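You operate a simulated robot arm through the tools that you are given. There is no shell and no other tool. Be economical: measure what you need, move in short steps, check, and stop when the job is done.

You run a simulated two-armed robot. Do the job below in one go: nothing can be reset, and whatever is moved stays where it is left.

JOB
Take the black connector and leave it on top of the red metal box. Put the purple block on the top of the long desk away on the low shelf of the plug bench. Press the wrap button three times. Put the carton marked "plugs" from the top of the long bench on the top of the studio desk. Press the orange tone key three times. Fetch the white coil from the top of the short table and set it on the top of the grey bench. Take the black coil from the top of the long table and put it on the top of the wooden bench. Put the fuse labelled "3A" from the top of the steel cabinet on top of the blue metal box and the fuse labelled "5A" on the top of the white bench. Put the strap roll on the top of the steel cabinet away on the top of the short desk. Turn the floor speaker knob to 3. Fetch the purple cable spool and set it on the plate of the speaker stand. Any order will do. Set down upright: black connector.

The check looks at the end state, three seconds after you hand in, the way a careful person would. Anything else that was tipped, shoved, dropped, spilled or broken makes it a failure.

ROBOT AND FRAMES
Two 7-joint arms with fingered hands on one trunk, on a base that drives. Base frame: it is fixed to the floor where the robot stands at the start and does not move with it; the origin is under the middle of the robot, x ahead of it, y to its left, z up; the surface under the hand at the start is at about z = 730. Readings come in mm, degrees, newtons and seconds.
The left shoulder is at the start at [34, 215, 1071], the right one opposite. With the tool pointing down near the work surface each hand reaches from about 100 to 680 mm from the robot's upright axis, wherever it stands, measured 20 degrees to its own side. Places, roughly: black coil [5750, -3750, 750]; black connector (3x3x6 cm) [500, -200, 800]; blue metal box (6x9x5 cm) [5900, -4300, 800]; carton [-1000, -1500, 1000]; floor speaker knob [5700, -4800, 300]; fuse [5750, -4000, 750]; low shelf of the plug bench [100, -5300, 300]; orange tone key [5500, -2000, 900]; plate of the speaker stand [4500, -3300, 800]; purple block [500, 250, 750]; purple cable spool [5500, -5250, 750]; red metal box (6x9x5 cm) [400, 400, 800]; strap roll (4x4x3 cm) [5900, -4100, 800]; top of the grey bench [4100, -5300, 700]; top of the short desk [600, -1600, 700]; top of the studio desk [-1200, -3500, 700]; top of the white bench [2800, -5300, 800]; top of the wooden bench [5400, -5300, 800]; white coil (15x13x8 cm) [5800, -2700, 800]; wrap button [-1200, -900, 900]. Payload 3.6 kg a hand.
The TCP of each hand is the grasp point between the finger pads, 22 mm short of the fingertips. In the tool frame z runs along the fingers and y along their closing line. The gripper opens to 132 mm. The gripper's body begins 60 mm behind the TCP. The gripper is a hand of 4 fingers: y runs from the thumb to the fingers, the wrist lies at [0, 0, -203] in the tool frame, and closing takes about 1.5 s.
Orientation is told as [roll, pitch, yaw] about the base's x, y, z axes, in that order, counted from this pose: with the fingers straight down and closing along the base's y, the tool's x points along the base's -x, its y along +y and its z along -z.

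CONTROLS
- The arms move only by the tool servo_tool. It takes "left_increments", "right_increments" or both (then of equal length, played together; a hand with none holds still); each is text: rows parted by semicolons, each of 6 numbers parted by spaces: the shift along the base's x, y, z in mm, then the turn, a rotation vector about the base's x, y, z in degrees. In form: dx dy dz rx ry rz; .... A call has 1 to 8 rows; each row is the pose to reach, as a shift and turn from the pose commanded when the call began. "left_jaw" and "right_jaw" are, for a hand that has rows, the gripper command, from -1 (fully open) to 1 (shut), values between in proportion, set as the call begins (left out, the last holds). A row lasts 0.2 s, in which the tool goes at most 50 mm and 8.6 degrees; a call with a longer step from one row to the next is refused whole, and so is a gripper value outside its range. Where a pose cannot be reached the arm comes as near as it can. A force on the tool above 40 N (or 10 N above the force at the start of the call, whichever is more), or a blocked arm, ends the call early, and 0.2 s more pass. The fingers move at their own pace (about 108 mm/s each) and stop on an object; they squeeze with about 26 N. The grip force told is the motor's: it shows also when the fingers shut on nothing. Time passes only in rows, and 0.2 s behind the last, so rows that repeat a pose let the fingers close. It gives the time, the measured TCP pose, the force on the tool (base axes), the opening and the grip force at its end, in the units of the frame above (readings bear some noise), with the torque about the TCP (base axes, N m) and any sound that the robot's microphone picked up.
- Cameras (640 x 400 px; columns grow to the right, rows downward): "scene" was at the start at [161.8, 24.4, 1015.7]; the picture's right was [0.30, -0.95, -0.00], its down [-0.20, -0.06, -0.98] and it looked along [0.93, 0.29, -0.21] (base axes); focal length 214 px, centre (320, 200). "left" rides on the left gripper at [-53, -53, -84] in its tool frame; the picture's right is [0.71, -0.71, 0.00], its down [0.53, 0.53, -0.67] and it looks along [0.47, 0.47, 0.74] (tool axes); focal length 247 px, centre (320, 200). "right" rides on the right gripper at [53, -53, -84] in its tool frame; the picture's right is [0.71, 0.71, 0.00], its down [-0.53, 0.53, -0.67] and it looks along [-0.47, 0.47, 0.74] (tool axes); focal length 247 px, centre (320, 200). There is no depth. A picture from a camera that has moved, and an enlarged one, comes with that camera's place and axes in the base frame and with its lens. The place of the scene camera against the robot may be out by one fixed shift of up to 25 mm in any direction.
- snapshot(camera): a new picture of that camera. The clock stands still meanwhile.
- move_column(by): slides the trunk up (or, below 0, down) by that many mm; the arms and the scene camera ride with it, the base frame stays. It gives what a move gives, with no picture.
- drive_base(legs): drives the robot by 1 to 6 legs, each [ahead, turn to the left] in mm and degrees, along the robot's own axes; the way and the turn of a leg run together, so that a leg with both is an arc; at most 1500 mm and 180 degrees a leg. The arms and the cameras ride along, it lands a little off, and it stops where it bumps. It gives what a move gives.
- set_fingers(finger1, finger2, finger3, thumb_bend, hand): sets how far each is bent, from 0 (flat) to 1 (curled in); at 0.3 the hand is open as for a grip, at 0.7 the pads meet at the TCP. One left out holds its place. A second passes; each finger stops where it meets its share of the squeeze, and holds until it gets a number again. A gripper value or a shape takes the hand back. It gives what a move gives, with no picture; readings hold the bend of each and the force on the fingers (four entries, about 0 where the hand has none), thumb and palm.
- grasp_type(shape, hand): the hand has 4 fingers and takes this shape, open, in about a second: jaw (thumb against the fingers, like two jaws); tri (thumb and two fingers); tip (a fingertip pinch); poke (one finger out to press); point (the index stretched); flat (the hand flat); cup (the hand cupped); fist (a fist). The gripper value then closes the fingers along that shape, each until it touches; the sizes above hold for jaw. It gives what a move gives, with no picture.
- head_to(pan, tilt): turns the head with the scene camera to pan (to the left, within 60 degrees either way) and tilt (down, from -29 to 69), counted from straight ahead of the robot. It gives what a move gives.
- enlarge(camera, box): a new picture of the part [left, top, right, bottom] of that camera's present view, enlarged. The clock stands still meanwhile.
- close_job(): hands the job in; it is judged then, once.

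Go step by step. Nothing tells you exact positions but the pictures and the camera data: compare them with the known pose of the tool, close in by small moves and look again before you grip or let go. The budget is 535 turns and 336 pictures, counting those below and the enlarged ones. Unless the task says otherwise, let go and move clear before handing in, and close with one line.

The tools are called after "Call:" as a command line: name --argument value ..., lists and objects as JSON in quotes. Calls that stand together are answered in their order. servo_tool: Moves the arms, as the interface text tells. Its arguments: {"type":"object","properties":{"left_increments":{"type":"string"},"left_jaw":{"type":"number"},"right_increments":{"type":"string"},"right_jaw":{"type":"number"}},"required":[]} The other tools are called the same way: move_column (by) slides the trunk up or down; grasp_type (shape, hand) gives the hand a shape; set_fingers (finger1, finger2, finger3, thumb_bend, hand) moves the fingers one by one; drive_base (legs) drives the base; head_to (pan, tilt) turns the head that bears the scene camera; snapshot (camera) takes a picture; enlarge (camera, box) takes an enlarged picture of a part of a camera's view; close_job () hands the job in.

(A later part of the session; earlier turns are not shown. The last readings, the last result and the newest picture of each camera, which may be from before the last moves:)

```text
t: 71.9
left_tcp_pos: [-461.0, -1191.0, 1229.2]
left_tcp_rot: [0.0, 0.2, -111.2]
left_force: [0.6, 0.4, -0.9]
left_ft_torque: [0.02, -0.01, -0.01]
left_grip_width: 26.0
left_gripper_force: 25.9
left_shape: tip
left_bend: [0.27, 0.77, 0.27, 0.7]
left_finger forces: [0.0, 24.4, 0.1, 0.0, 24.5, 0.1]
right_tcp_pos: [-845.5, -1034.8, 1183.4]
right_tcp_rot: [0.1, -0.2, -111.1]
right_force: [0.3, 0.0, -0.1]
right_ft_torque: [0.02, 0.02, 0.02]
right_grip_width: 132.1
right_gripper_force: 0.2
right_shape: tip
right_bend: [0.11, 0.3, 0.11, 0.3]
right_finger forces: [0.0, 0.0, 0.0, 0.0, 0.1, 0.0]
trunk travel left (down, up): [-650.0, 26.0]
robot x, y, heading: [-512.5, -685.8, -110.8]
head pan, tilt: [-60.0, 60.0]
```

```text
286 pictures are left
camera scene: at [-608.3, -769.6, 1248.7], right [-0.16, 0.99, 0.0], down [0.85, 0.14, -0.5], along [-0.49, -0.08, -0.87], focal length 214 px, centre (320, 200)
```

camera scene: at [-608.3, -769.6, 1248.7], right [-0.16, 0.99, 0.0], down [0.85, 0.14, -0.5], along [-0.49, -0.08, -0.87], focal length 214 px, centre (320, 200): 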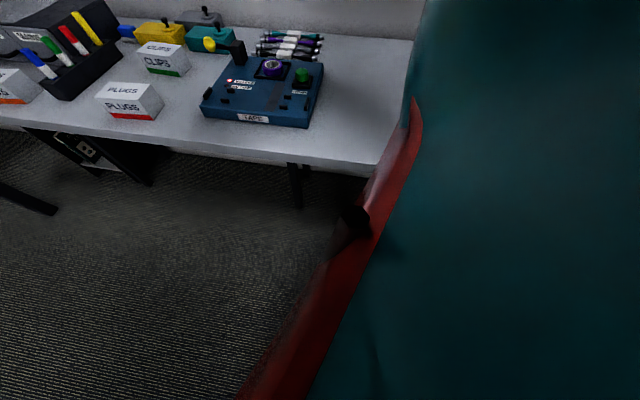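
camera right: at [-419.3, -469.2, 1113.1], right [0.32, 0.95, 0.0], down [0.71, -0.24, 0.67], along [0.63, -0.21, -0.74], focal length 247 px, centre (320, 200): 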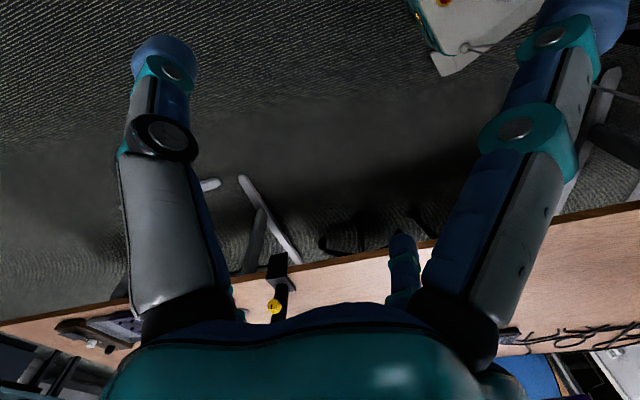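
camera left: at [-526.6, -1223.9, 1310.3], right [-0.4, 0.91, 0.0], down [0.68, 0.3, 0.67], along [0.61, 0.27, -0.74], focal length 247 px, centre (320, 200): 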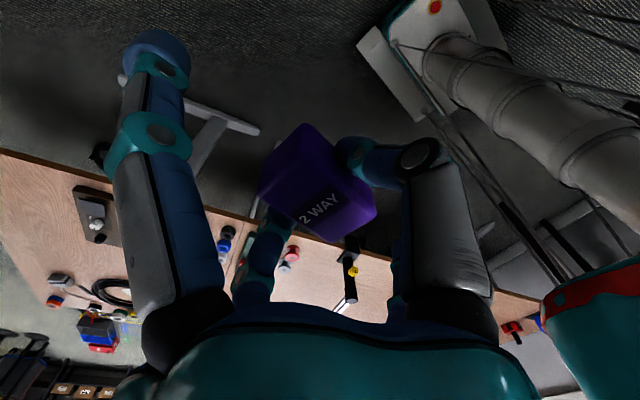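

Call:
head_to --pan 60 --tilt 15

Call:
snapshot --camera "scene"

```text
t: 73.9
left_tcp_pos: [-460.4, -1191.8, 1228.6]
left_tcp_rot: [-0.1, 0.3, -111.2]
left_force: [0.9, -0.9, -0.9]
left_ft_torque: [0.05, 0.0, 0.0]
left_grip_width: 26.2
left_gripper_force: 25.8
left_shape: tip
left_bend: [0.27, 0.77, 0.27, 0.7]
left_finger forces: [0.0, 24.4, 0.0, 0.1, 24.5, 0.0]
right_tcp_pos: [-846.6, -1034.4, 1183.1]
right_tcp_rot: [0.1, -0.2, -111.1]
right_force: [-0.2, 0.3, 0.6]
right_ft_torque: [-0.02, 0.02, 0.01]
right_grip_width: 131.9
right_gripper_force: 0.1
right_shape: tip
right_bend: [0.11, 0.3, 0.11, 0.3]
right_finger forces: [0.0, 0.1, 0.0, 0.0, 0.0, 0.0]
trunk travel left (down, up): [-650.0, 26.0]
robot x, y, heading: [-511.5, -681.0, -110.7]
head pan, tilt: [60.0, 15.0]
```

```text
285 pictures are left
camera scene: at [-483.5, -831.3, 1315.0], right [-0.77, -0.63, 0.0], down [-0.16, 0.2, -0.97], along [0.61, -0.75, -0.26], focal length 214 px, centre (320, 200)
```

scene: 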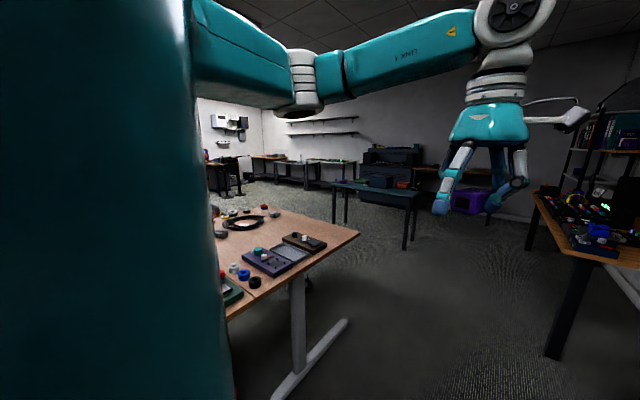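

The drift pattern suggests skidding rather than a hit. I'm trying a small turn leg, then driving forward.

Call:
drive_base --legs '[[0, 20], [370, 0]]'

```text
t: 77.4
left_tcp_pos: [-297.7, -1514.2, 1228.8]
left_tcp_rot: [0.0, 0.2, -91.5]
left_force: [0.5, 0.2, -0.2]
left_ft_torque: [0.0, -0.01, 0.05]
left_grip_width: 26.1
left_gripper_force: 26.7
left_shape: tip
left_bend: [0.27, 0.77, 0.27, 0.7]
left_finger forces: [0.0, 24.5, 0.1, 0.0, 24.4, 0.0]
right_tcp_pos: [-712.6, -1495.8, 1183.8]
right_tcp_rot: [0.1, -0.3, -91.2]
right_force: [-0.2, 0.0, 1.3]
right_ft_torque: [0.04, 0.03, -0.03]
right_grip_width: 132.1
right_gripper_force: 0.0
right_shape: tip
right_bend: [0.11, 0.3, 0.11, 0.3]
right_finger forces: [0.1, 0.0, 0.0, 0.0, 0.0, 0.0]
trunk travel left (down, up): [-650.0, 26.0]
robot x, y, heading: [-518.8, -1050.2, -91.1]
head pan, tilt: [60.0, 15.0]
```

Call:
drive_base --legs '[[0, -30], [0, -30], [0, -29], [60, 0]]'

Call:
head_to --pan 0 --tilt 35

Call:
snapshot --camera "scene"

```text
t: 81.3
left_tcp_pos: [-846.6, -1443.7, 1230.3]
left_tcp_rot: [0.1, 0.2, -156.7]
left_force: [-0.2, 0.3, -0.8]
left_ft_torque: [-0.05, -0.03, 0.0]
left_grip_width: 26.1
left_gripper_force: 25.9
left_shape: tip
left_bend: [0.27, 0.77, 0.27, 0.7]
left_finger forces: [0.1, 24.3, 0.1, 0.0, 24.4, 0.0]
right_tcp_pos: [-1004.8, -1058.2, 1183.4]
right_tcp_rot: [0.4, -0.4, -156.7]
right_force: [-0.5, 0.5, 0.4]
right_ft_torque: [-0.07, -0.01, 0.07]
right_grip_width: 132.1
right_gripper_force: 0.1
right_shape: tip
right_bend: [0.11, 0.3, 0.11, 0.3]
right_finger forces: [0.0, 0.0, 0.0, 0.1, 0.1, 0.0]
trunk travel left (down, up): [-650.0, 26.0]
robot x, y, heading: [-493.0, -1102.3, -156.3]
head pan, tilt: [60.0, 15.0]
stopped in leg 3: the robot was blocked; the commanded pose is now the measured one
```

```text
t: 82.7
left_tcp_pos: [-845.0, -1448.5, 1229.3]
left_tcp_rot: [0.0, 0.2, -156.6]
left_force: [-0.2, -0.6, -0.3]
left_ft_torque: [0.03, 0.03, 0.0]
left_grip_width: 26.3
left_gripper_force: 26.2
left_shape: tip
left_bend: [0.27, 0.77, 0.27, 0.7]
left_finger forces: [0.0, 24.2, 0.1, 0.1, 24.3, 0.0]
right_tcp_pos: [-1001.7, -1063.0, 1186.0]
right_tcp_rot: [0.2, -0.3, -156.6]
right_force: [0.1, 0.0, -0.7]
right_ft_torque: [-0.01, -0.02, 0.0]
right_grip_width: 132.3
right_gripper_force: 0.0
right_shape: tip
right_bend: [0.11, 0.3, 0.11, 0.3]
right_finger forces: [0.0, 0.1, 0.0, 0.1, 0.1, 0.1]
trunk travel left (down, up): [-650.0, 26.0]
robot x, y, heading: [-493.4, -1099.1, -156.4]
head pan, tilt: [0.0, 35.0]
```

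```text
284 pictures are left
camera scene: at [-652.1, -1171.6, 1283.0], right [-0.4, 0.92, 0.0], down [0.53, 0.23, -0.82], along [-0.75, -0.33, -0.57], focal length 214 px, centre (320, 200)
```

scene: 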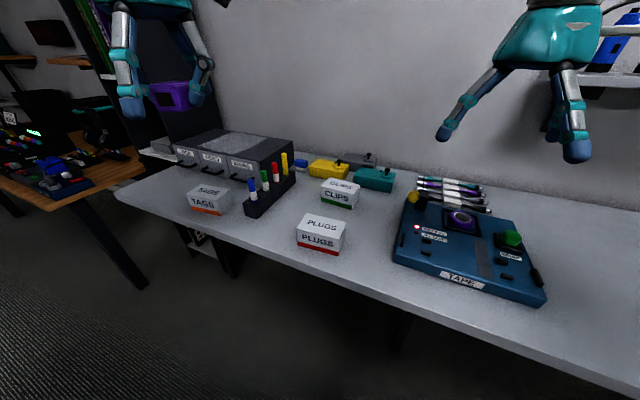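

From here both the button and the carton are within the right hand's reach. I'm shaping the right hand to poke and looking at it.

Call:
grasp_type --shape "poke" --hand "right"

Call:
snapshot --camera "right"

Call:
enlarge --camera "scene" --box '[410, 0, 640, 290]'

```text
t: 83.5
left_tcp_pos: [-845.6, -1447.4, 1229.8]
left_tcp_rot: [0.0, 0.2, -156.7]
left_force: [-0.4, 0.2, -0.5]
left_ft_torque: [0.01, 0.0, 0.0]
left_grip_width: 26.0
left_gripper_force: 26.0
left_shape: tip
left_bend: [0.27, 0.77, 0.27, 0.7]
left_finger forces: [0.0, 24.3, 0.0, 0.0, 24.2, 0.0]
right_tcp_pos: [-1002.2, -1062.5, 1185.7]
right_tcp_rot: [0.2, -0.4, -156.6]
right_force: [-0.2, -0.6, -0.5]
right_ft_torque: [-0.03, -0.01, 0.04]
right_grip_width: 0.0
right_gripper_force: 0.0
right_shape: poke
right_bend: [1.0, 1.0, 1.0, 0.91]
right_finger forces: [0.0, 0.0, 0.1, 0.0, 0.1, 0.0]
trunk travel left (down, up): [-650.0, 26.0]
robot x, y, heading: [-494.9, -1097.0, -156.6]
head pan, tilt: [0.0, 35.0]
```

```text
283 pictures are left
camera right: at [-974.9, -991.2, 1269.6], right [0.93, -0.37, 0.0], down [-0.27, -0.69, 0.67], along [-0.25, -0.62, -0.74], focal length 247 px, centre (320, 200)
```

right: 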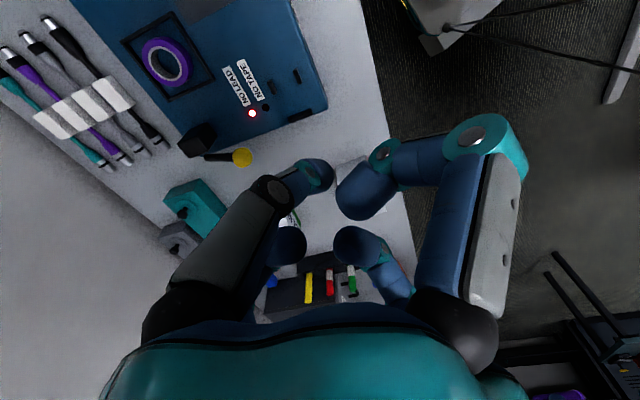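

```text
1.38 times, centred on (525, 145) of scene
camera zoom: at [-652.1, -1171.6, 1283.0], right [-0.4, 0.92, 0.0], down [0.53, 0.23, -0.82], along [-0.75, -0.33, -0.57], focal length 296 px, centre (37, 276)
```

zoom: 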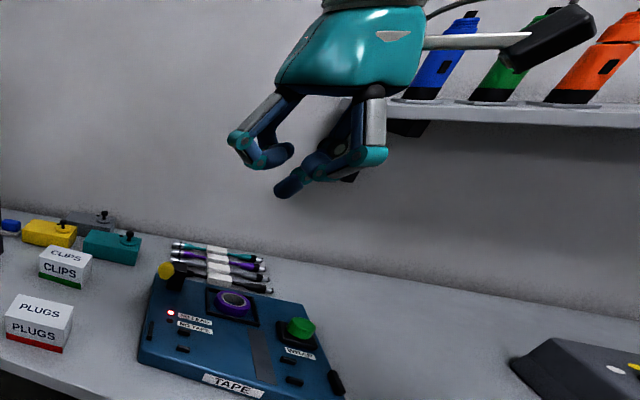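

I'll use a closed jaw hand as a blunt poker instead. I'm moving it over the green button.

Call:
grasp_type --shape "jaw" --hand "right"

Call:
servo_tool --right_increments "-25 30 -25 0 0 0; -50 60 -50 0 0 0; -75 90 -75 0 0 0; -100 120 -100 0 0 0; -126 157 -100 0 0 0; -126 157 -100 0 0 0; -126 157 -100 0 0 0" --right_jaw 1

Call:
snapshot --camera "right"

Call:
snapshot --camera "scene"

```text
t: 84.5
left_tcp_pos: [-844.9, -1448.2, 1229.3]
left_tcp_rot: [0.0, 0.2, -156.6]
left_force: [0.2, 0.1, -1.1]
left_ft_torque: [-0.01, -0.02, -0.01]
left_grip_width: 26.1
left_gripper_force: 26.1
left_shape: tip
left_bend: [0.27, 0.77, 0.27, 0.7]
left_finger forces: [0.0, 24.1, 0.0, 0.0, 24.3, 0.0]
right_tcp_pos: [-1003.3, -1062.9, 1185.1]
right_tcp_rot: [0.3, -0.3, -156.4]
right_force: [-0.7, -0.4, 0.7]
right_ft_torque: [0.0, -0.02, 0.0]
right_grip_width: 131.9
right_gripper_force: 0.0
right_shape: jaw
right_bend: [0.3, 0.3, 0.3, 0.3]
right_finger forces: [0.1, 0.1, 0.1, 0.1, 0.0, 0.0]
trunk travel left (down, up): [-650.0, 26.0]
robot x, y, heading: [-495.7, -1100.4, -156.1]
head pan, tilt: [0.0, 35.0]
```

```text
t: 86.0
left_tcp_pos: [-846.7, -1448.9, 1228.8]
left_tcp_rot: [0.1, 0.3, -156.6]
left_force: [0.2, 0.4, -0.3]
left_ft_torque: [-0.01, 0.02, 0.01]
left_grip_width: 26.0
left_gripper_force: 25.7
left_shape: tip
left_bend: [0.27, 0.77, 0.27, 0.7]
left_finger forces: [0.0, 24.3, 0.0, 0.0, 24.2, 0.1]
right_tcp_pos: [-1129.2, -904.8, 1083.9]
right_tcp_rot: [0.2, -0.3, -156.6]
right_force: [-0.5, -0.1, 0.2]
right_ft_torque: [0.03, -0.01, -0.01]
right_grip_width: 0.2
right_gripper_force: 25.7
right_shape: jaw
right_bend: [0.7, 0.7, 0.7, 0.7]
right_finger forces: [0.1, 0.0, 0.0, 0.1, 0.1, 0.1]
trunk travel left (down, up): [-650.0, 26.0]
robot x, y, heading: [-496.7, -1102.2, -156.4]
head pan, tilt: [0.0, 35.0]
```

```text
281 pictures are left
camera right: at [-1101.1, -834.1, 1168.6], right [0.93, -0.37, 0.0], down [-0.27, -0.69, 0.67], along [-0.25, -0.62, -0.74], focal length 247 px, centre (320, 200)
```

right: 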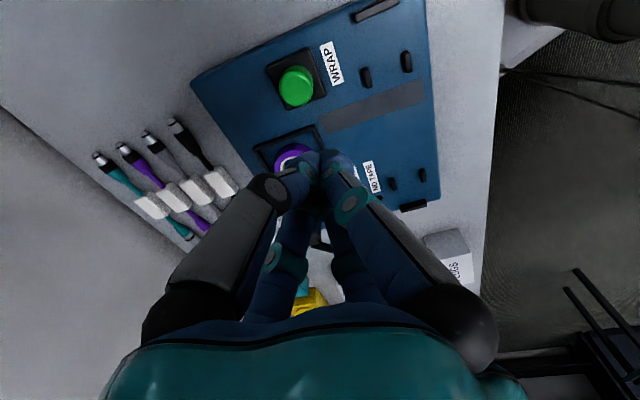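

```text
280 pictures are left
camera scene: at [-652.2, -1171.3, 1283.0], right [-0.4, 0.92, 0.0], down [0.53, 0.23, -0.82], along [-0.75, -0.33, -0.57], focal length 214 px, centre (320, 200)
```

scene: 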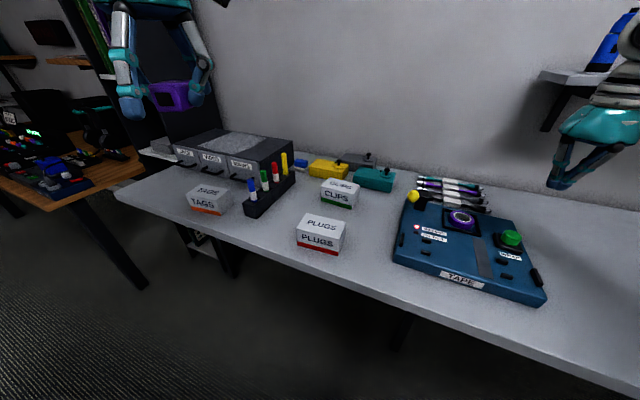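

Call:
servo_tool --right_increments "-10 5 -20 0 0 0; -20 10 -45 0 0 0"

Call:
snapshot --camera "right"

```text
t: 86.7
left_tcp_pos: [-845.3, -1449.2, 1230.0]
left_tcp_rot: [0.0, 0.3, -156.7]
left_force: [0.1, 0.5, -1.0]
left_ft_torque: [-0.01, 0.0, 0.0]
left_grip_width: 26.0
left_gripper_force: 25.9
left_shape: tip
left_bend: [0.27, 0.77, 0.27, 0.7]
left_finger forces: [0.0, 24.4, 0.0, 0.0, 24.3, 0.1]
right_tcp_pos: [-1148.7, -894.4, 1038.7]
right_tcp_rot: [0.1, -0.3, -156.5]
right_force: [0.4, 0.5, 0.9]
right_ft_torque: [0.0, 0.01, -0.01]
right_grip_width: 0.1
right_gripper_force: 26.0
right_shape: jaw
right_bend: [0.7, 0.7, 0.7, 0.7]
right_finger forces: [0.1, 0.0, 0.0, 0.0, 0.0, 0.0]
trunk travel left (down, up): [-650.0, 26.0]
robot x, y, heading: [-496.1, -1101.4, -156.5]
head pan, tilt: [0.0, 35.0]
```

```text
279 pictures are left
camera right: at [-1120.9, -824.1, 1123.3], right [0.93, -0.37, 0.0], down [-0.27, -0.69, 0.67], along [-0.25, -0.63, -0.74], focal length 247 px, centre (320, 200)
```

right: 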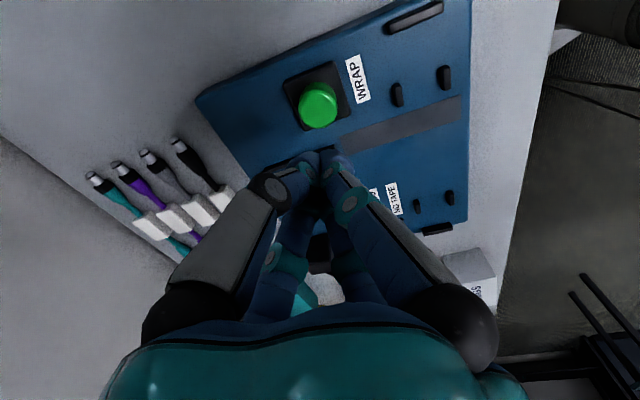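

The wrist stereo puts the button top at about [-1152,-899,918]. I'm descending to just above it.

Call:
servo_tool --right_increments "-3 -5 -40 0 0 0; -3 -5 -80 0 0 0; -3 -5 -86 0 0 0"

Call:
snapshot --camera "right"

Call:
enlarge --camera "scene" --box '[400, 150, 600, 300]'

```text
t: 87.5
left_tcp_pos: [-844.8, -1448.7, 1228.9]
left_tcp_rot: [-0.1, 0.2, -156.6]
left_force: [0.6, -0.5, -0.9]
left_ft_torque: [-0.02, 0.0, -0.03]
left_grip_width: 26.0
left_gripper_force: 25.9
left_shape: tip
left_bend: [0.27, 0.77, 0.27, 0.7]
left_finger forces: [0.0, 24.3, 0.0, 0.1, 24.3, 0.0]
right_tcp_pos: [-1150.2, -900.7, 953.3]
right_tcp_rot: [0.3, -0.3, -156.6]
right_force: [0.9, 0.5, 0.4]
right_ft_torque: [0.02, -0.02, -0.03]
right_grip_width: 0.0
right_gripper_force: 26.2
right_shape: jaw
right_bend: [0.7, 0.7, 0.7, 0.7]
right_finger forces: [0.0, 0.0, 0.0, 0.0, 0.0, 0.0]
trunk travel left (down, up): [-650.0, 26.0]
robot x, y, heading: [-496.2, -1104.3, -156.6]
head pan, tilt: [0.0, 35.0]
```

```text
278 pictures are left
camera right: at [-1123.3, -829.0, 1038.1], right [0.93, -0.37, 0.0], down [-0.27, -0.69, 0.67], along [-0.25, -0.62, -0.74], focal length 247 px, centre (320, 200)
```

right: 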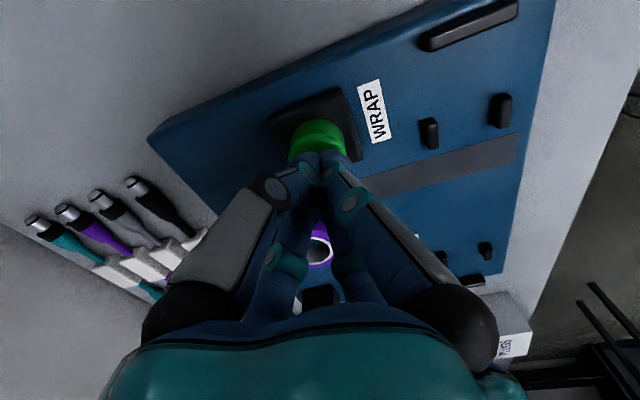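

```text
2.67 times, centred on (500, 225) of scene
camera zoom: at [-652.0, -1171.5, 1283.0], right [-0.4, 0.92, 0.0], down [0.53, 0.23, -0.82], along [-0.75, -0.33, -0.57], focal length 572 px, centre (-160, 133)
```

zoom: 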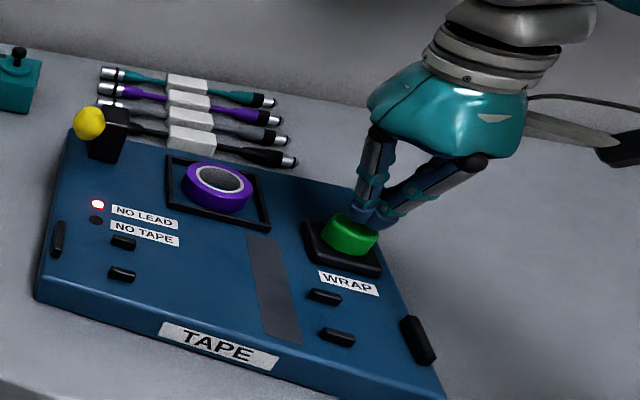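

Aligned. This is the first press.

Call:
servo_tool --right_increments "0 0 -6 0 0 0; 0 0 -10 0 0 0; 0 0 -14 0 0 0; 0 0 -17 0 0 0"

```text
t: 88.5
left_tcp_pos: [-845.3, -1447.4, 1229.5]
left_tcp_rot: [0.0, 0.2, -156.5]
left_force: [0.0, 0.4, -0.2]
left_ft_torque: [-0.02, 0.01, 0.0]
left_grip_width: 26.1
left_gripper_force: 26.2
left_shape: tip
left_bend: [0.27, 0.77, 0.27, 0.7]
left_finger forces: [0.1, 24.3, 0.1, 0.0, 24.3, 0.0]
right_tcp_pos: [-1151.2, -899.7, 938.0]
right_tcp_rot: [0.2, -0.2, -156.6]
right_force: [-1.2, 0.1, 1.9]
right_ft_torque: [0.0, 0.06, -0.01]
right_grip_width: 0.0
right_gripper_force: 25.9
right_shape: jaw
right_bend: [0.7, 0.7, 0.7, 0.7]
right_finger forces: [0.1, 0.0, 0.1, 0.0, 0.0, 0.0]
trunk travel left (down, up): [-650.0, 26.0]
robot x, y, heading: [-496.1, -1101.7, -156.6]
head pan, tilt: [0.0, 35.0]
heard: click
```

I heard a click. I'm releasing and repeating.

Call:
servo_tool --right_increments "0 0 10 0 0 0; 0 0 17 0 0 0; 0 0 17 0 0 0"

Call:
servo_tool --right_increments "0 0 -6 0 0 0; 0 0 -10 0 0 0; 0 0 -14 0 0 0; 0 0 -17 0 0 0"

Call:
servo_tool --right_increments "0 0 10 0 0 0; 0 0 17 0 0 0; 0 0 17 0 0 0"

Call:
servo_tool --right_increments "0 0 -6 0 0 0; 0 0 -10 0 0 0; 0 0 -14 0 0 0; 0 0 -17 0 0 0"

Call:
servo_tool --right_increments "0 0 17 0 0 0; 0 0 50 0 0 0; 0 0 100 0 0 0; 0 0 130 0 0 0"

```text
t: 89.2
left_tcp_pos: [-844.4, -1448.3, 1228.7]
left_tcp_rot: [0.0, 0.2, -156.5]
left_force: [0.4, 0.5, -1.1]
left_ft_torque: [-0.01, -0.01, 0.0]
left_grip_width: 26.1
left_gripper_force: 26.3
left_shape: tip
left_bend: [0.27, 0.77, 0.27, 0.7]
left_finger forces: [0.1, 24.3, 0.1, 0.1, 24.3, 0.1]
right_tcp_pos: [-1150.7, -900.4, 954.8]
right_tcp_rot: [0.1, -0.3, -156.6]
right_force: [0.5, 0.3, 1.2]
right_ft_torque: [0.04, 0.0, 0.03]
right_grip_width: 0.1
right_gripper_force: 25.5
right_shape: jaw
right_bend: [0.7, 0.7, 0.7, 0.7]
right_finger forces: [0.1, 0.0, 0.0, 0.1, 0.0, 0.1]
trunk travel left (down, up): [-650.0, 26.0]
robot x, y, heading: [-497.9, -1099.9, -156.1]
head pan, tilt: [0.0, 35.0]
```

```text
t: 90.2
left_tcp_pos: [-844.4, -1448.5, 1229.1]
left_tcp_rot: [0.0, 0.1, -156.5]
left_force: [-0.2, -0.4, 0.5]
left_ft_torque: [0.01, -0.02, -0.02]
left_grip_width: 25.9
left_gripper_force: 25.9
left_shape: tip
left_bend: [0.27, 0.77, 0.27, 0.7]
left_finger forces: [0.0, 24.2, 0.0, 0.0, 24.2, 0.0]
right_tcp_pos: [-1150.9, -900.6, 938.3]
right_tcp_rot: [0.1, -0.4, -156.6]
right_force: [-0.4, -1.4, 3.3]
right_ft_torque: [-0.02, 0.02, 0.03]
right_grip_width: 0.0
right_gripper_force: 25.7
right_shape: jaw
right_bend: [0.7, 0.7, 0.7, 0.7]
right_finger forces: [0.1, 0.0, 0.0, 0.1, 0.0, 0.0]
trunk travel left (down, up): [-650.0, 26.0]
robot x, y, heading: [-499.1, -1101.7, -156.5]
head pan, tilt: [0.0, 35.0]
heard: click
```

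```text
t: 91.0
left_tcp_pos: [-845.4, -1448.2, 1228.8]
left_tcp_rot: [0.0, 0.2, -156.6]
left_force: [-0.1, 0.3, -1.1]
left_ft_torque: [-0.02, 0.01, 0.02]
left_grip_width: 25.9
left_gripper_force: 26.7
left_shape: tip
left_bend: [0.27, 0.77, 0.27, 0.7]
left_finger forces: [0.2, 24.4, 0.0, 0.1, 24.3, 0.1]
right_tcp_pos: [-1151.7, -900.6, 954.4]
right_tcp_rot: [0.1, -0.1, -156.6]
right_force: [-0.8, -1.1, 0.0]
right_ft_torque: [-0.02, 0.0, -0.02]
right_grip_width: 0.1
right_gripper_force: 26.1
right_shape: jaw
right_bend: [0.7, 0.7, 0.7, 0.7]
right_finger forces: [0.1, 0.0, 0.1, 0.1, 0.1, 0.1]
trunk travel left (down, up): [-650.0, 26.0]
robot x, y, heading: [-496.0, -1105.3, -156.3]
head pan, tilt: [0.0, 35.0]
```

```text
t: 92.0
left_tcp_pos: [-844.9, -1447.7, 1231.0]
left_tcp_rot: [0.0, 0.2, -156.6]
left_force: [0.4, -0.1, -1.1]
left_ft_torque: [-0.01, -0.01, 0.01]
left_grip_width: 26.0
left_gripper_force: 26.1
left_shape: tip
left_bend: [0.27, 0.77, 0.27, 0.7]
left_finger forces: [0.0, 24.3, 0.0, 0.0, 24.3, 0.0]
right_tcp_pos: [-1151.4, -901.2, 937.2]
right_tcp_rot: [0.1, -0.3, -156.6]
right_force: [-0.7, -0.3, 3.7]
right_ft_torque: [0.03, 0.01, -0.01]
right_grip_width: 0.0
right_gripper_force: 25.7
right_shape: jaw
right_bend: [0.7, 0.7, 0.7, 0.7]
right_finger forces: [0.0, 0.1, 0.0, 0.0, 0.1, 0.0]
trunk travel left (down, up): [-650.0, 26.0]
robot x, y, heading: [-495.1, -1104.1, -156.3]
head pan, tilt: [0.0, 35.0]
heard: click
```

```text
t: 93.0
left_tcp_pos: [-845.5, -1447.9, 1229.8]
left_tcp_rot: [0.0, 0.1, -156.7]
left_force: [0.7, 0.4, -0.3]
left_ft_torque: [-0.02, -0.02, 0.0]
left_grip_width: 26.0
left_gripper_force: 26.2
left_shape: tip
left_bend: [0.27, 0.77, 0.27, 0.7]
left_finger forces: [0.0, 24.3, 0.1, 0.0, 24.3, 0.0]
right_tcp_pos: [-1151.6, -901.1, 1066.6]
right_tcp_rot: [0.2, -0.3, -156.7]
right_force: [0.4, -0.7, -0.5]
right_ft_torque: [0.02, -0.05, 0.01]
right_grip_width: 0.0
right_gripper_force: 25.7
right_shape: jaw
right_bend: [0.7, 0.7, 0.7, 0.7]
right_finger forces: [0.0, 0.1, 0.0, 0.0, 0.0, 0.0]
trunk travel left (down, up): [-650.0, 26.0]
robot x, y, heading: [-498.7, -1101.2, -156.6]
head pan, tilt: [0.0, 35.0]
```

Three clicks heard, so the button is done. Now I'm moving the right hand over the PLUGS carton and the left hand a bit away.

Call:
grasp_type --shape "tip" --hand "right"

Call:
servo_tool --right_increments "16 -46 5 0 0 0; 32 -92 10 0 0 0; 48 -138 15 0 0 0; 64 -184 15 0 0 0; 80 -230 15 0 0 0; 96 -276 15 0 0 0; 112 -322 15 0 0 0; 128 -368 15 0 0 0" --left_increments "18 -40 0 0 0 0; 36 -80 0 0 0 0; 53 -119 0 0 0 0; 53 -119 0 0 0 0; 53 -119 0 0 0 0; 53 -119 0 0 0 0; 53 -119 0 0 0 0; 53 -119 0 0 0 0"

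Call:
servo_tool --right_increments "18 -45 0 0 0 0; 18 -50 0 0 0 0"

Call:
snapshot --camera "right"

Call:
snapshot --camera "scene"

```text
t: 94.0
left_tcp_pos: [-845.3, -1449.9, 1228.9]
left_tcp_rot: [0.0, 0.1, -156.6]
left_force: [-0.1, 0.1, -0.5]
left_ft_torque: [0.01, -0.05, -0.02]
left_grip_width: 25.9
left_gripper_force: 26.0
left_shape: tip
left_bend: [0.27, 0.77, 0.27, 0.7]
left_finger forces: [0.0, 24.3, 0.0, 0.0, 24.3, 0.1]
right_tcp_pos: [-1152.0, -901.7, 1066.7]
right_tcp_rot: [0.3, -0.4, -156.6]
right_force: [0.0, -0.3, 0.6]
right_ft_torque: [0.01, 0.01, -0.02]
right_grip_width: 131.8
right_gripper_force: 0.1
right_shape: tip
right_bend: [0.11, 0.3, 0.11, 0.3]
right_finger forces: [0.0, 0.1, 0.0, 0.0, 0.0, 0.0]
trunk travel left (down, up): [-650.0, 26.0]
robot x, y, heading: [-497.9, -1103.3, -156.5]
head pan, tilt: [0.0, 35.0]
```

```text
t: 95.8
left_tcp_pos: [-792.1, -1568.8, 1229.0]
left_tcp_rot: [0.1, 0.2, -156.6]
left_force: [0.3, -0.7, -0.5]
left_ft_torque: [0.02, 0.01, 0.01]
left_grip_width: 26.0
left_gripper_force: 26.0
left_shape: tip
left_bend: [0.27, 0.77, 0.27, 0.7]
left_finger forces: [0.0, 24.4, 0.0, 0.0, 24.3, 0.0]
right_tcp_pos: [-1023.2, -1269.4, 1082.6]
right_tcp_rot: [0.1, -0.4, -156.7]
right_force: [-0.8, 0.2, 0.4]
right_ft_torque: [-0.01, 0.0, -0.02]
right_grip_width: 132.2
right_gripper_force: 0.1
right_shape: tip
right_bend: [0.11, 0.3, 0.11, 0.3]
right_finger forces: [0.2, 0.0, 0.1, 0.1, 0.0, 0.1]
trunk travel left (down, up): [-650.0, 26.0]
robot x, y, heading: [-498.7, -1103.2, -156.5]
head pan, tilt: [0.0, 35.0]
```

```text
t: 96.3
left_tcp_pos: [-792.7, -1565.1, 1229.8]
left_tcp_rot: [0.2, 0.2, -156.6]
left_force: [0.0, 0.4, -0.8]
left_ft_torque: [-0.01, -0.02, 0.01]
left_grip_width: 25.9
left_gripper_force: 26.2
left_shape: tip
left_bend: [0.27, 0.77, 0.27, 0.7]
left_finger forces: [0.0, 24.3, 0.1, 0.1, 24.3, 0.1]
right_tcp_pos: [-1004.7, -1317.7, 1082.9]
right_tcp_rot: [0.4, -0.3, -156.6]
right_force: [0.6, 0.8, 0.2]
right_ft_torque: [0.01, -0.01, 0.01]
right_grip_width: 132.3
right_gripper_force: 0.1
right_shape: tip
right_bend: [0.11, 0.3, 0.11, 0.3]
right_finger forces: [0.0, 0.1, 0.1, 0.1, 0.0, 0.1]
trunk travel left (down, up): [-650.0, 26.0]
robot x, y, heading: [-498.2, -1100.2, -156.5]
head pan, tilt: [0.0, 35.0]
```

```text
276 pictures are left
camera right: at [-977.9, -1245.6, 1167.4], right [0.93, -0.37, 0.0], down [-0.27, -0.69, 0.67], along [-0.25, -0.63, -0.74], focal length 247 px, centre (320, 200)
```

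right: 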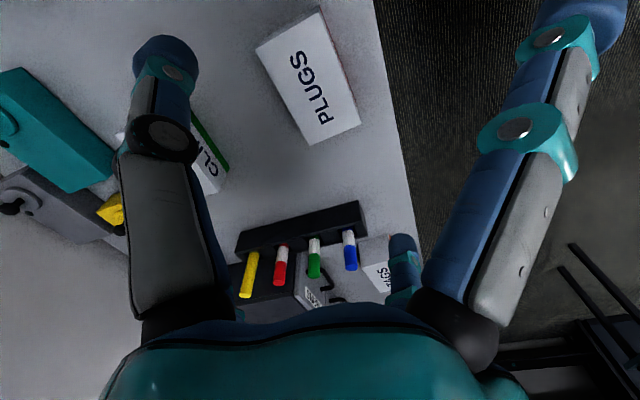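

```text
275 pictures are left
camera scene: at [-653.2, -1169.6, 1283.0], right [-0.4, 0.92, 0.0], down [0.53, 0.23, -0.82], along [-0.75, -0.33, -0.57], focal length 214 px, centre (320, 200)
```

scene: 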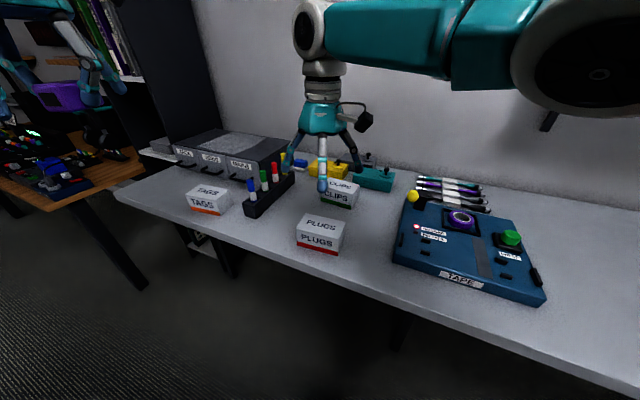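

The carton is about 62 mm wide along x and 108 mm along y, centred near [-1016,-1322]. I'm turning the hand to close across the narrow side.

Call:
servo_tool --right_increments "0 0 0 0 0 8.4; 0 0 0 0 0 16.8; 0 0 0 0 0 25.2; 0 0 0 0 0 33.6; 0 0 0 0 0 42; -5 -2 0 0 0 50.4; -11 -4 0 0 0 58.8; -11 -4 0 0 0 66.6"

Call:
snapshot --camera "right"

```text
t: 98.2
left_tcp_pos: [-793.3, -1568.4, 1230.4]
left_tcp_rot: [0.0, 0.1, -156.6]
left_force: [0.0, -0.3, -1.4]
left_ft_torque: [-0.02, -0.01, 0.01]
left_grip_width: 26.0
left_gripper_force: 26.4
left_shape: tip
left_bend: [0.27, 0.77, 0.27, 0.7]
left_finger forces: [0.1, 24.3, 0.0, 0.0, 24.2, 0.0]
right_tcp_pos: [-1016.0, -1323.1, 1081.6]
right_tcp_rot: [0.3, -0.3, -89.8]
right_force: [-0.5, 0.0, 0.3]
right_ft_torque: [0.01, -0.02, -0.03]
right_grip_width: 132.0
right_gripper_force: 0.1
right_shape: tip
right_bend: [0.11, 0.3, 0.11, 0.3]
right_finger forces: [0.0, 0.1, 0.0, 0.0, 0.0, 0.0]
trunk travel left (down, up): [-650.0, 26.0]
robot x, y, heading: [-496.9, -1100.1, -156.4]
head pan, tilt: [0.0, 35.0]
```

```text
274 pictures are left
camera right: at [-1070.5, -1268.0, 1166.0], right [0.7, 0.71, 0.0], down [0.52, -0.52, 0.67], along [0.48, -0.48, -0.74], focal length 247 px, centre (320, 200)
```

right: 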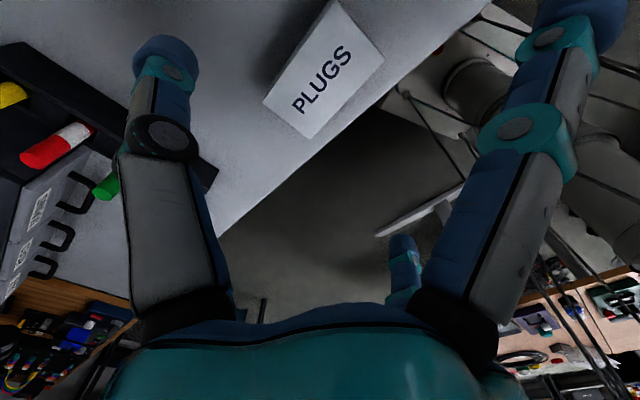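

The carton geometry is confirmed: top at z≈908. I'm descending around it and gripping.

Call:
servo_tool --right_increments "1 1 -45 0 0 0; 1 1 -90 0 0 0; 1 1 -130 0 0 0; 1 1 -165 0 0 0; 1 1 -185 0 0 0"

Call:
snapshot --camera "right"

```text
t: 99.3
left_tcp_pos: [-790.9, -1569.1, 1228.9]
left_tcp_rot: [0.0, 0.2, -156.6]
left_force: [-0.2, 0.2, -0.9]
left_ft_torque: [-0.02, 0.01, 0.0]
left_grip_width: 26.1
left_gripper_force: 26.1
left_shape: tip
left_bend: [0.27, 0.77, 0.27, 0.7]
left_finger forces: [0.0, 24.3, 0.0, 0.1, 24.3, 0.0]
right_tcp_pos: [-988.8, -1283.8, 921.4]
right_tcp_rot: [0.0, 0.2, -90.7]
right_force: [0.0, 0.2, -1.0]
right_ft_torque: [0.0, 0.02, 0.01]
right_grip_width: 132.0
right_gripper_force: 0.0
right_shape: tip
right_bend: [0.11, 0.3, 0.11, 0.3]
right_finger forces: [0.0, 0.0, 0.0, 0.0, 0.0, 0.0]
right hand out of reach, approached as far as the arm can: row 1, 2, 3, 4, 5
trunk travel left (down, up): [-650.0, 26.0]
robot x, y, heading: [-497.4, -1101.7, -156.6]
head pan, tilt: [0.0, 35.0]
```

```text
273 pictures are left
camera right: at [-1040.9, -1228.6, 1005.7], right [0.72, 0.7, 0.0], down [0.52, -0.53, 0.67], along [0.47, -0.48, -0.75], focal length 247 px, centre (320, 200)
```

right: 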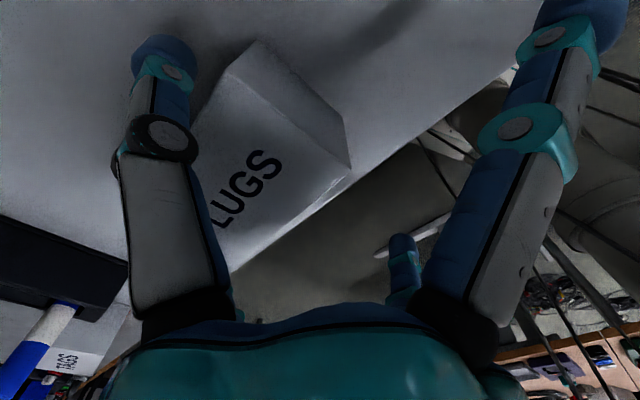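

The trunk is too high for that reach. I'm raising the hand straight up, then lowering the trunk.

Call:
servo_tool --right_increments "0 0 45 0 0 0; 0 0 90 0 0 0; 0 0 135 0 0 0; 0 0 160 0 0 0"

Call:
move_column --by -160

```text
t: 100.3
left_tcp_pos: [-791.3, -1568.5, 1229.1]
left_tcp_rot: [0.0, 0.2, -156.7]
left_force: [0.2, -0.4, -0.4]
left_ft_torque: [0.0, 0.01, 0.05]
left_grip_width: 26.1
left_gripper_force: 25.6
left_shape: tip
left_bend: [0.27, 0.77, 0.27, 0.7]
left_finger forces: [0.1, 24.3, 0.1, 0.0, 24.4, 0.0]
right_tcp_pos: [-981.7, -1290.7, 1085.1]
right_tcp_rot: [0.2, -0.3, -90.0]
right_force: [0.5, 0.0, -0.3]
right_ft_torque: [0.01, -0.02, -0.02]
right_grip_width: 131.9
right_gripper_force: 0.1
right_shape: tip
right_bend: [0.11, 0.3, 0.11, 0.3]
right_finger forces: [0.0, 0.1, 0.0, 0.0, 0.0, 0.0]
trunk travel left (down, up): [-650.0, 26.0]
robot x, y, heading: [-497.1, -1100.2, -156.6]
head pan, tilt: [0.0, 35.0]
```

```text
t: 102.2
left_tcp_pos: [-792.8, -1566.2, 1069.4]
left_tcp_rot: [0.0, 0.2, -156.5]
left_force: [0.7, 0.3, -0.4]
left_ft_torque: [0.0, 0.01, 0.01]
left_grip_width: 26.0
left_gripper_force: 26.2
left_shape: tip
left_bend: [0.27, 0.77, 0.27, 0.7]
left_finger forces: [0.1, 24.3, 0.0, 0.1, 24.3, 0.0]
right_tcp_pos: [-981.6, -1290.4, 924.8]
right_tcp_rot: [0.3, -0.3, -90.0]
right_force: [0.1, 0.2, -0.9]
right_ft_torque: [0.01, 0.02, 0.01]
right_grip_width: 132.1
right_gripper_force: 0.0
right_shape: tip
right_bend: [0.11, 0.3, 0.11, 0.3]
right_finger forces: [0.1, 0.0, 0.0, 0.0, 0.1, 0.0]
trunk travel left (down, up): [-490.0, 186.0]
robot x, y, heading: [-495.9, -1102.7, -156.4]
head pan, tilt: [0.0, 35.0]
```

Call:
servo_tool --right_increments "0 0 40 0 0 0; -17 -16 40 0 0 0; -34 -32 40 0 0 0; -34 -32 0 0 0 0; -34 -32 -25 0 0 0; -34 -32 -31 0 0 0"

Call:
snapshot --camera "right"

```text
t: 103.6
left_tcp_pos: [-791.8, -1567.5, 1070.1]
left_tcp_rot: [0.0, 0.1, -156.6]
left_force: [-0.6, -0.3, -0.6]
left_ft_torque: [0.0, 0.04, 0.0]
left_grip_width: 26.0
left_gripper_force: 26.1
left_shape: tip
left_bend: [0.27, 0.77, 0.27, 0.7]
left_finger forces: [0.1, 24.3, 0.0, 0.0, 24.3, 0.1]
right_tcp_pos: [-1015.4, -1321.9, 893.5]
right_tcp_rot: [0.2, -0.2, -90.0]
right_force: [0.6, -0.4, 0.3]
right_ft_torque: [-0.01, -0.02, 0.0]
right_grip_width: 131.7
right_gripper_force: 0.0
right_shape: tip
right_bend: [0.11, 0.3, 0.11, 0.3]
right_finger forces: [0.0, 0.0, 0.0, 0.1, 0.0, 0.0]
trunk travel left (down, up): [-490.0, 186.0]
robot x, y, heading: [-494.6, -1098.3, -156.3]
head pan, tilt: [0.0, 35.0]
```

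```text
272 pictures are left
camera right: at [-1069.5, -1267.1, 977.4], right [0.71, 0.71, 0.0], down [0.52, -0.52, 0.67], along [0.48, -0.48, -0.74], focal length 247 px, centre (320, 200)
```

right: 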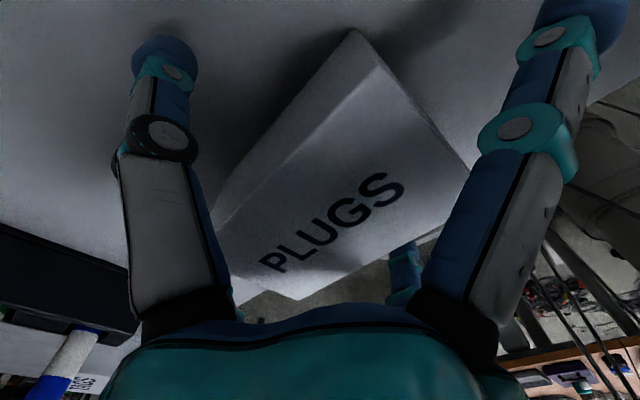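

Call:
servo_tool --right_increments "0 0 -3 0 0 0; 0 0 -3 0 0 0; 0 0 -3 0 0 0; 0 0 -3 0 0 0; 0 0 -3 0 0 0; 0 0 -3 0 0 0" --right_jaw 1

Call:
servo_tool --right_increments "0 0 20 0 0 0; 0 0 50 0 0 0; 0 0 90 0 0 0; 0 0 130 0 0 0; 0 0 170 0 0 0"

Call:
snapshot --camera "scene"

Call:
snapshot --camera "right"

```text
t: 105.0
left_tcp_pos: [-791.7, -1567.1, 1069.3]
left_tcp_rot: [0.0, 0.2, -156.5]
left_force: [-0.6, -0.4, 0.2]
left_ft_torque: [0.04, 0.01, 0.01]
left_grip_width: 26.0
left_gripper_force: 25.8
left_shape: tip
left_bend: [0.27, 0.77, 0.27, 0.7]
left_finger forces: [0.0, 24.2, 0.0, 0.0, 24.3, 0.0]
right_tcp_pos: [-1015.3, -1322.3, 890.3]
right_tcp_rot: [0.2, -0.3, -90.0]
right_force: [0.8, -0.3, -0.1]
right_ft_torque: [-0.03, 0.02, 0.03]
right_grip_width: 58.3
right_gripper_force: 25.6
right_shape: tip
right_bend: [0.27, 0.37, 0.27, 0.7]
right_finger forces: [0.1, 23.8, 0.0, 0.0, 23.8, 0.0]
trunk travel left (down, up): [-490.0, 186.0]
robot x, y, heading: [-495.9, -1104.6, -156.5]
head pan, tilt: [0.0, 35.0]
```

```text
t: 106.2
left_tcp_pos: [-793.8, -1567.5, 1069.2]
left_tcp_rot: [0.0, 0.2, -156.6]
left_force: [0.4, 0.4, -0.5]
left_ft_torque: [0.0, 0.02, -0.01]
left_grip_width: 26.3
left_gripper_force: 25.6
left_shape: tip
left_bend: [0.27, 0.77, 0.27, 0.7]
left_finger forces: [0.1, 24.3, 0.0, 0.0, 24.4, 0.0]
right_tcp_pos: [-1014.1, -1321.3, 1061.5]
right_tcp_rot: [0.2, -0.3, -90.0]
right_force: [0.3, -0.4, -2.7]
right_ft_torque: [-0.03, 0.0, 0.0]
right_grip_width: 58.0
right_gripper_force: 25.4
right_shape: tip
right_bend: [0.27, 0.37, 0.27, 0.7]
right_finger forces: [0.1, 23.6, 0.0, 0.0, 23.8, 0.0]
trunk travel left (down, up): [-490.0, 186.0]
robot x, y, heading: [-496.8, -1105.9, -156.3]
head pan, tilt: [0.0, 35.0]
```

```text
271 pictures are left
camera scene: at [-652.1, -1171.8, 1122.2], right [-0.4, 0.92, 0.0], down [0.53, 0.23, -0.82], along [-0.75, -0.33, -0.57], focal length 214 px, centre (320, 200)
```

scene: 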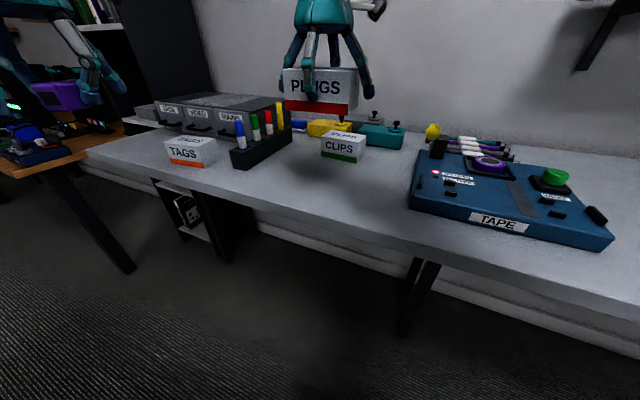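

```text
270 pictures are left
camera right: at [-1068.5, -1267.4, 1145.9], right [0.71, 0.71, 0.0], down [0.52, -0.52, 0.67], along [0.48, -0.48, -0.74], focal length 247 px, centre (320, 200)
```

right: 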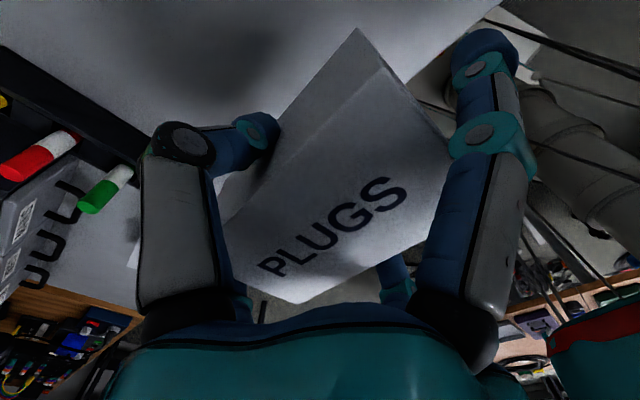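

The carton is held. I'm tucking the hand in, then turning left in small steps to head down the aisle.

Call:
servo_tool --right_increments "11 43 10 0 0 0; 22 86 20 0 0 0; 33 129 30 0 0 0; 45 172 40 0 0 0"

Call:
drive_base --legs '[[-100, 35]]'

Call:
drive_base --legs '[[0, 31]]'

Call:
head_to --pan 0 --tilt 15

Call:
snapshot --camera "scene"

```text
t: 107.2
left_tcp_pos: [-791.3, -1566.7, 1070.0]
left_tcp_rot: [0.1, 0.2, -156.6]
left_force: [-0.1, 0.2, -1.1]
left_ft_torque: [-0.04, 0.0, -0.02]
left_grip_width: 25.9
left_gripper_force: 26.1
left_shape: tip
left_bend: [0.27, 0.77, 0.27, 0.7]
left_finger forces: [0.1, 24.3, 0.0, 0.1, 24.3, 0.0]
right_tcp_pos: [-969.4, -1147.6, 1101.5]
right_tcp_rot: [0.3, -0.3, -90.0]
right_force: [0.3, 0.5, -2.6]
right_ft_torque: [0.0, 0.0, 0.01]
right_grip_width: 57.7
right_gripper_force: 26.1
right_shape: tip
right_bend: [0.27, 0.38, 0.27, 0.7]
right_finger forces: [0.0, 23.6, 0.1, 0.1, 23.6, 0.1]
trunk travel left (down, up): [-490.0, 186.0]
robot x, y, heading: [-499.5, -1098.9, -156.2]
head pan, tilt: [0.0, 35.0]
```

```text
t: 109.3
left_tcp_pos: [-402.0, -1589.8, 1069.8]
left_tcp_rot: [0.0, 0.2, -122.1]
left_force: [-0.2, 0.6, -0.1]
left_ft_torque: [0.0, 0.01, -0.04]
left_grip_width: 26.0
left_gripper_force: 25.3
left_shape: tip
left_bend: [0.27, 0.77, 0.27, 0.7]
left_finger forces: [0.0, 24.0, 0.0, 0.0, 24.0, 0.1]
right_tcp_pos: [-786.4, -1346.7, 1102.0]
right_tcp_rot: [0.1, -0.3, -55.4]
right_force: [0.2, 1.0, -2.1]
right_ft_torque: [0.03, 0.03, 0.0]
right_grip_width: 57.7
right_gripper_force: 25.8
right_shape: tip
right_bend: [0.27, 0.38, 0.27, 0.7]
right_finger forces: [0.0, 23.5, 0.0, 0.1, 23.5, 0.0]
trunk travel left (down, up): [-490.0, 186.0]
robot x, y, heading: [-442.9, -1025.7, -121.6]
head pan, tilt: [0.0, 35.0]
```

```text
t: 111.2
left_tcp_pos: [-117.2, -1487.9, 1069.4]
left_tcp_rot: [0.0, 0.3, -90.9]
left_force: [-0.2, -0.5, -1.0]
left_ft_torque: [0.0, 0.01, 0.01]
left_grip_width: 25.8
left_gripper_force: 26.3
left_shape: tip
left_bend: [0.27, 0.77, 0.27, 0.7]
left_finger forces: [0.1, 24.0, 0.0, 0.1, 24.0, 0.0]
right_tcp_pos: [-569.9, -1479.7, 1100.4]
right_tcp_rot: [0.2, -0.3, -24.2]
right_force: [-0.2, -0.3, -3.5]
right_ft_torque: [-0.01, 0.03, 0.01]
right_grip_width: 57.5
right_gripper_force: 26.3
right_shape: tip
right_bend: [0.27, 0.38, 0.27, 0.7]
right_finger forces: [0.0, 24.6, 0.0, 0.0, 24.6, 0.0]
trunk travel left (down, up): [-490.0, 186.0]
robot x, y, heading: [-472.1, -1026.1, -90.9]
head pan, tilt: [0.0, 35.0]
```

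```text
t: 112.0
left_tcp_pos: [-118.0, -1485.2, 1071.4]
left_tcp_rot: [0.1, 0.2, -90.8]
left_force: [0.5, 0.0, 0.1]
left_ft_torque: [0.01, -0.03, -0.02]
left_grip_width: 25.8
left_gripper_force: 25.7
left_shape: tip
left_bend: [0.27, 0.77, 0.27, 0.7]
left_finger forces: [0.0, 24.3, 0.0, 0.0, 24.5, 0.1]
right_tcp_pos: [-572.1, -1476.2, 1102.3]
right_tcp_rot: [0.2, -0.3, -24.3]
right_force: [-0.4, -0.5, -2.3]
right_ft_torque: [0.0, -0.01, -0.01]
right_grip_width: 57.3
right_gripper_force: 26.2
right_shape: tip
right_bend: [0.27, 0.38, 0.27, 0.7]
right_finger forces: [0.0, 25.2, 0.0, 0.1, 25.2, 0.1]
trunk travel left (down, up): [-490.0, 186.0]
robot x, y, heading: [-469.6, -1027.3, -90.8]
head pan, tilt: [0.0, 15.0]
```

```text
269 pictures are left
camera scene: at [-479.8, -1200.6, 1154.0], right [-1.0, 0.01, 0.0], down [0.0, 0.26, -0.97], along [-0.01, -0.97, -0.26], focal length 214 px, centre (320, 200)
```

scene: 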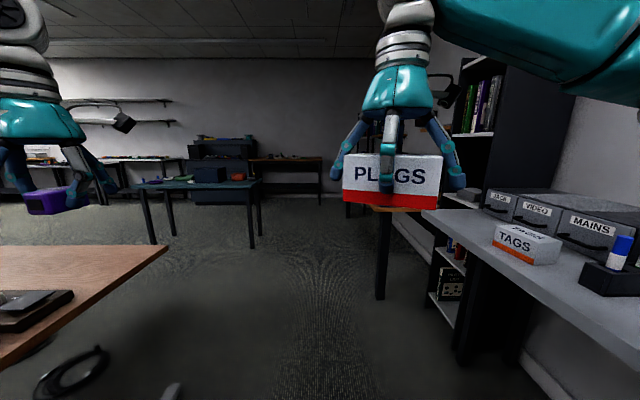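

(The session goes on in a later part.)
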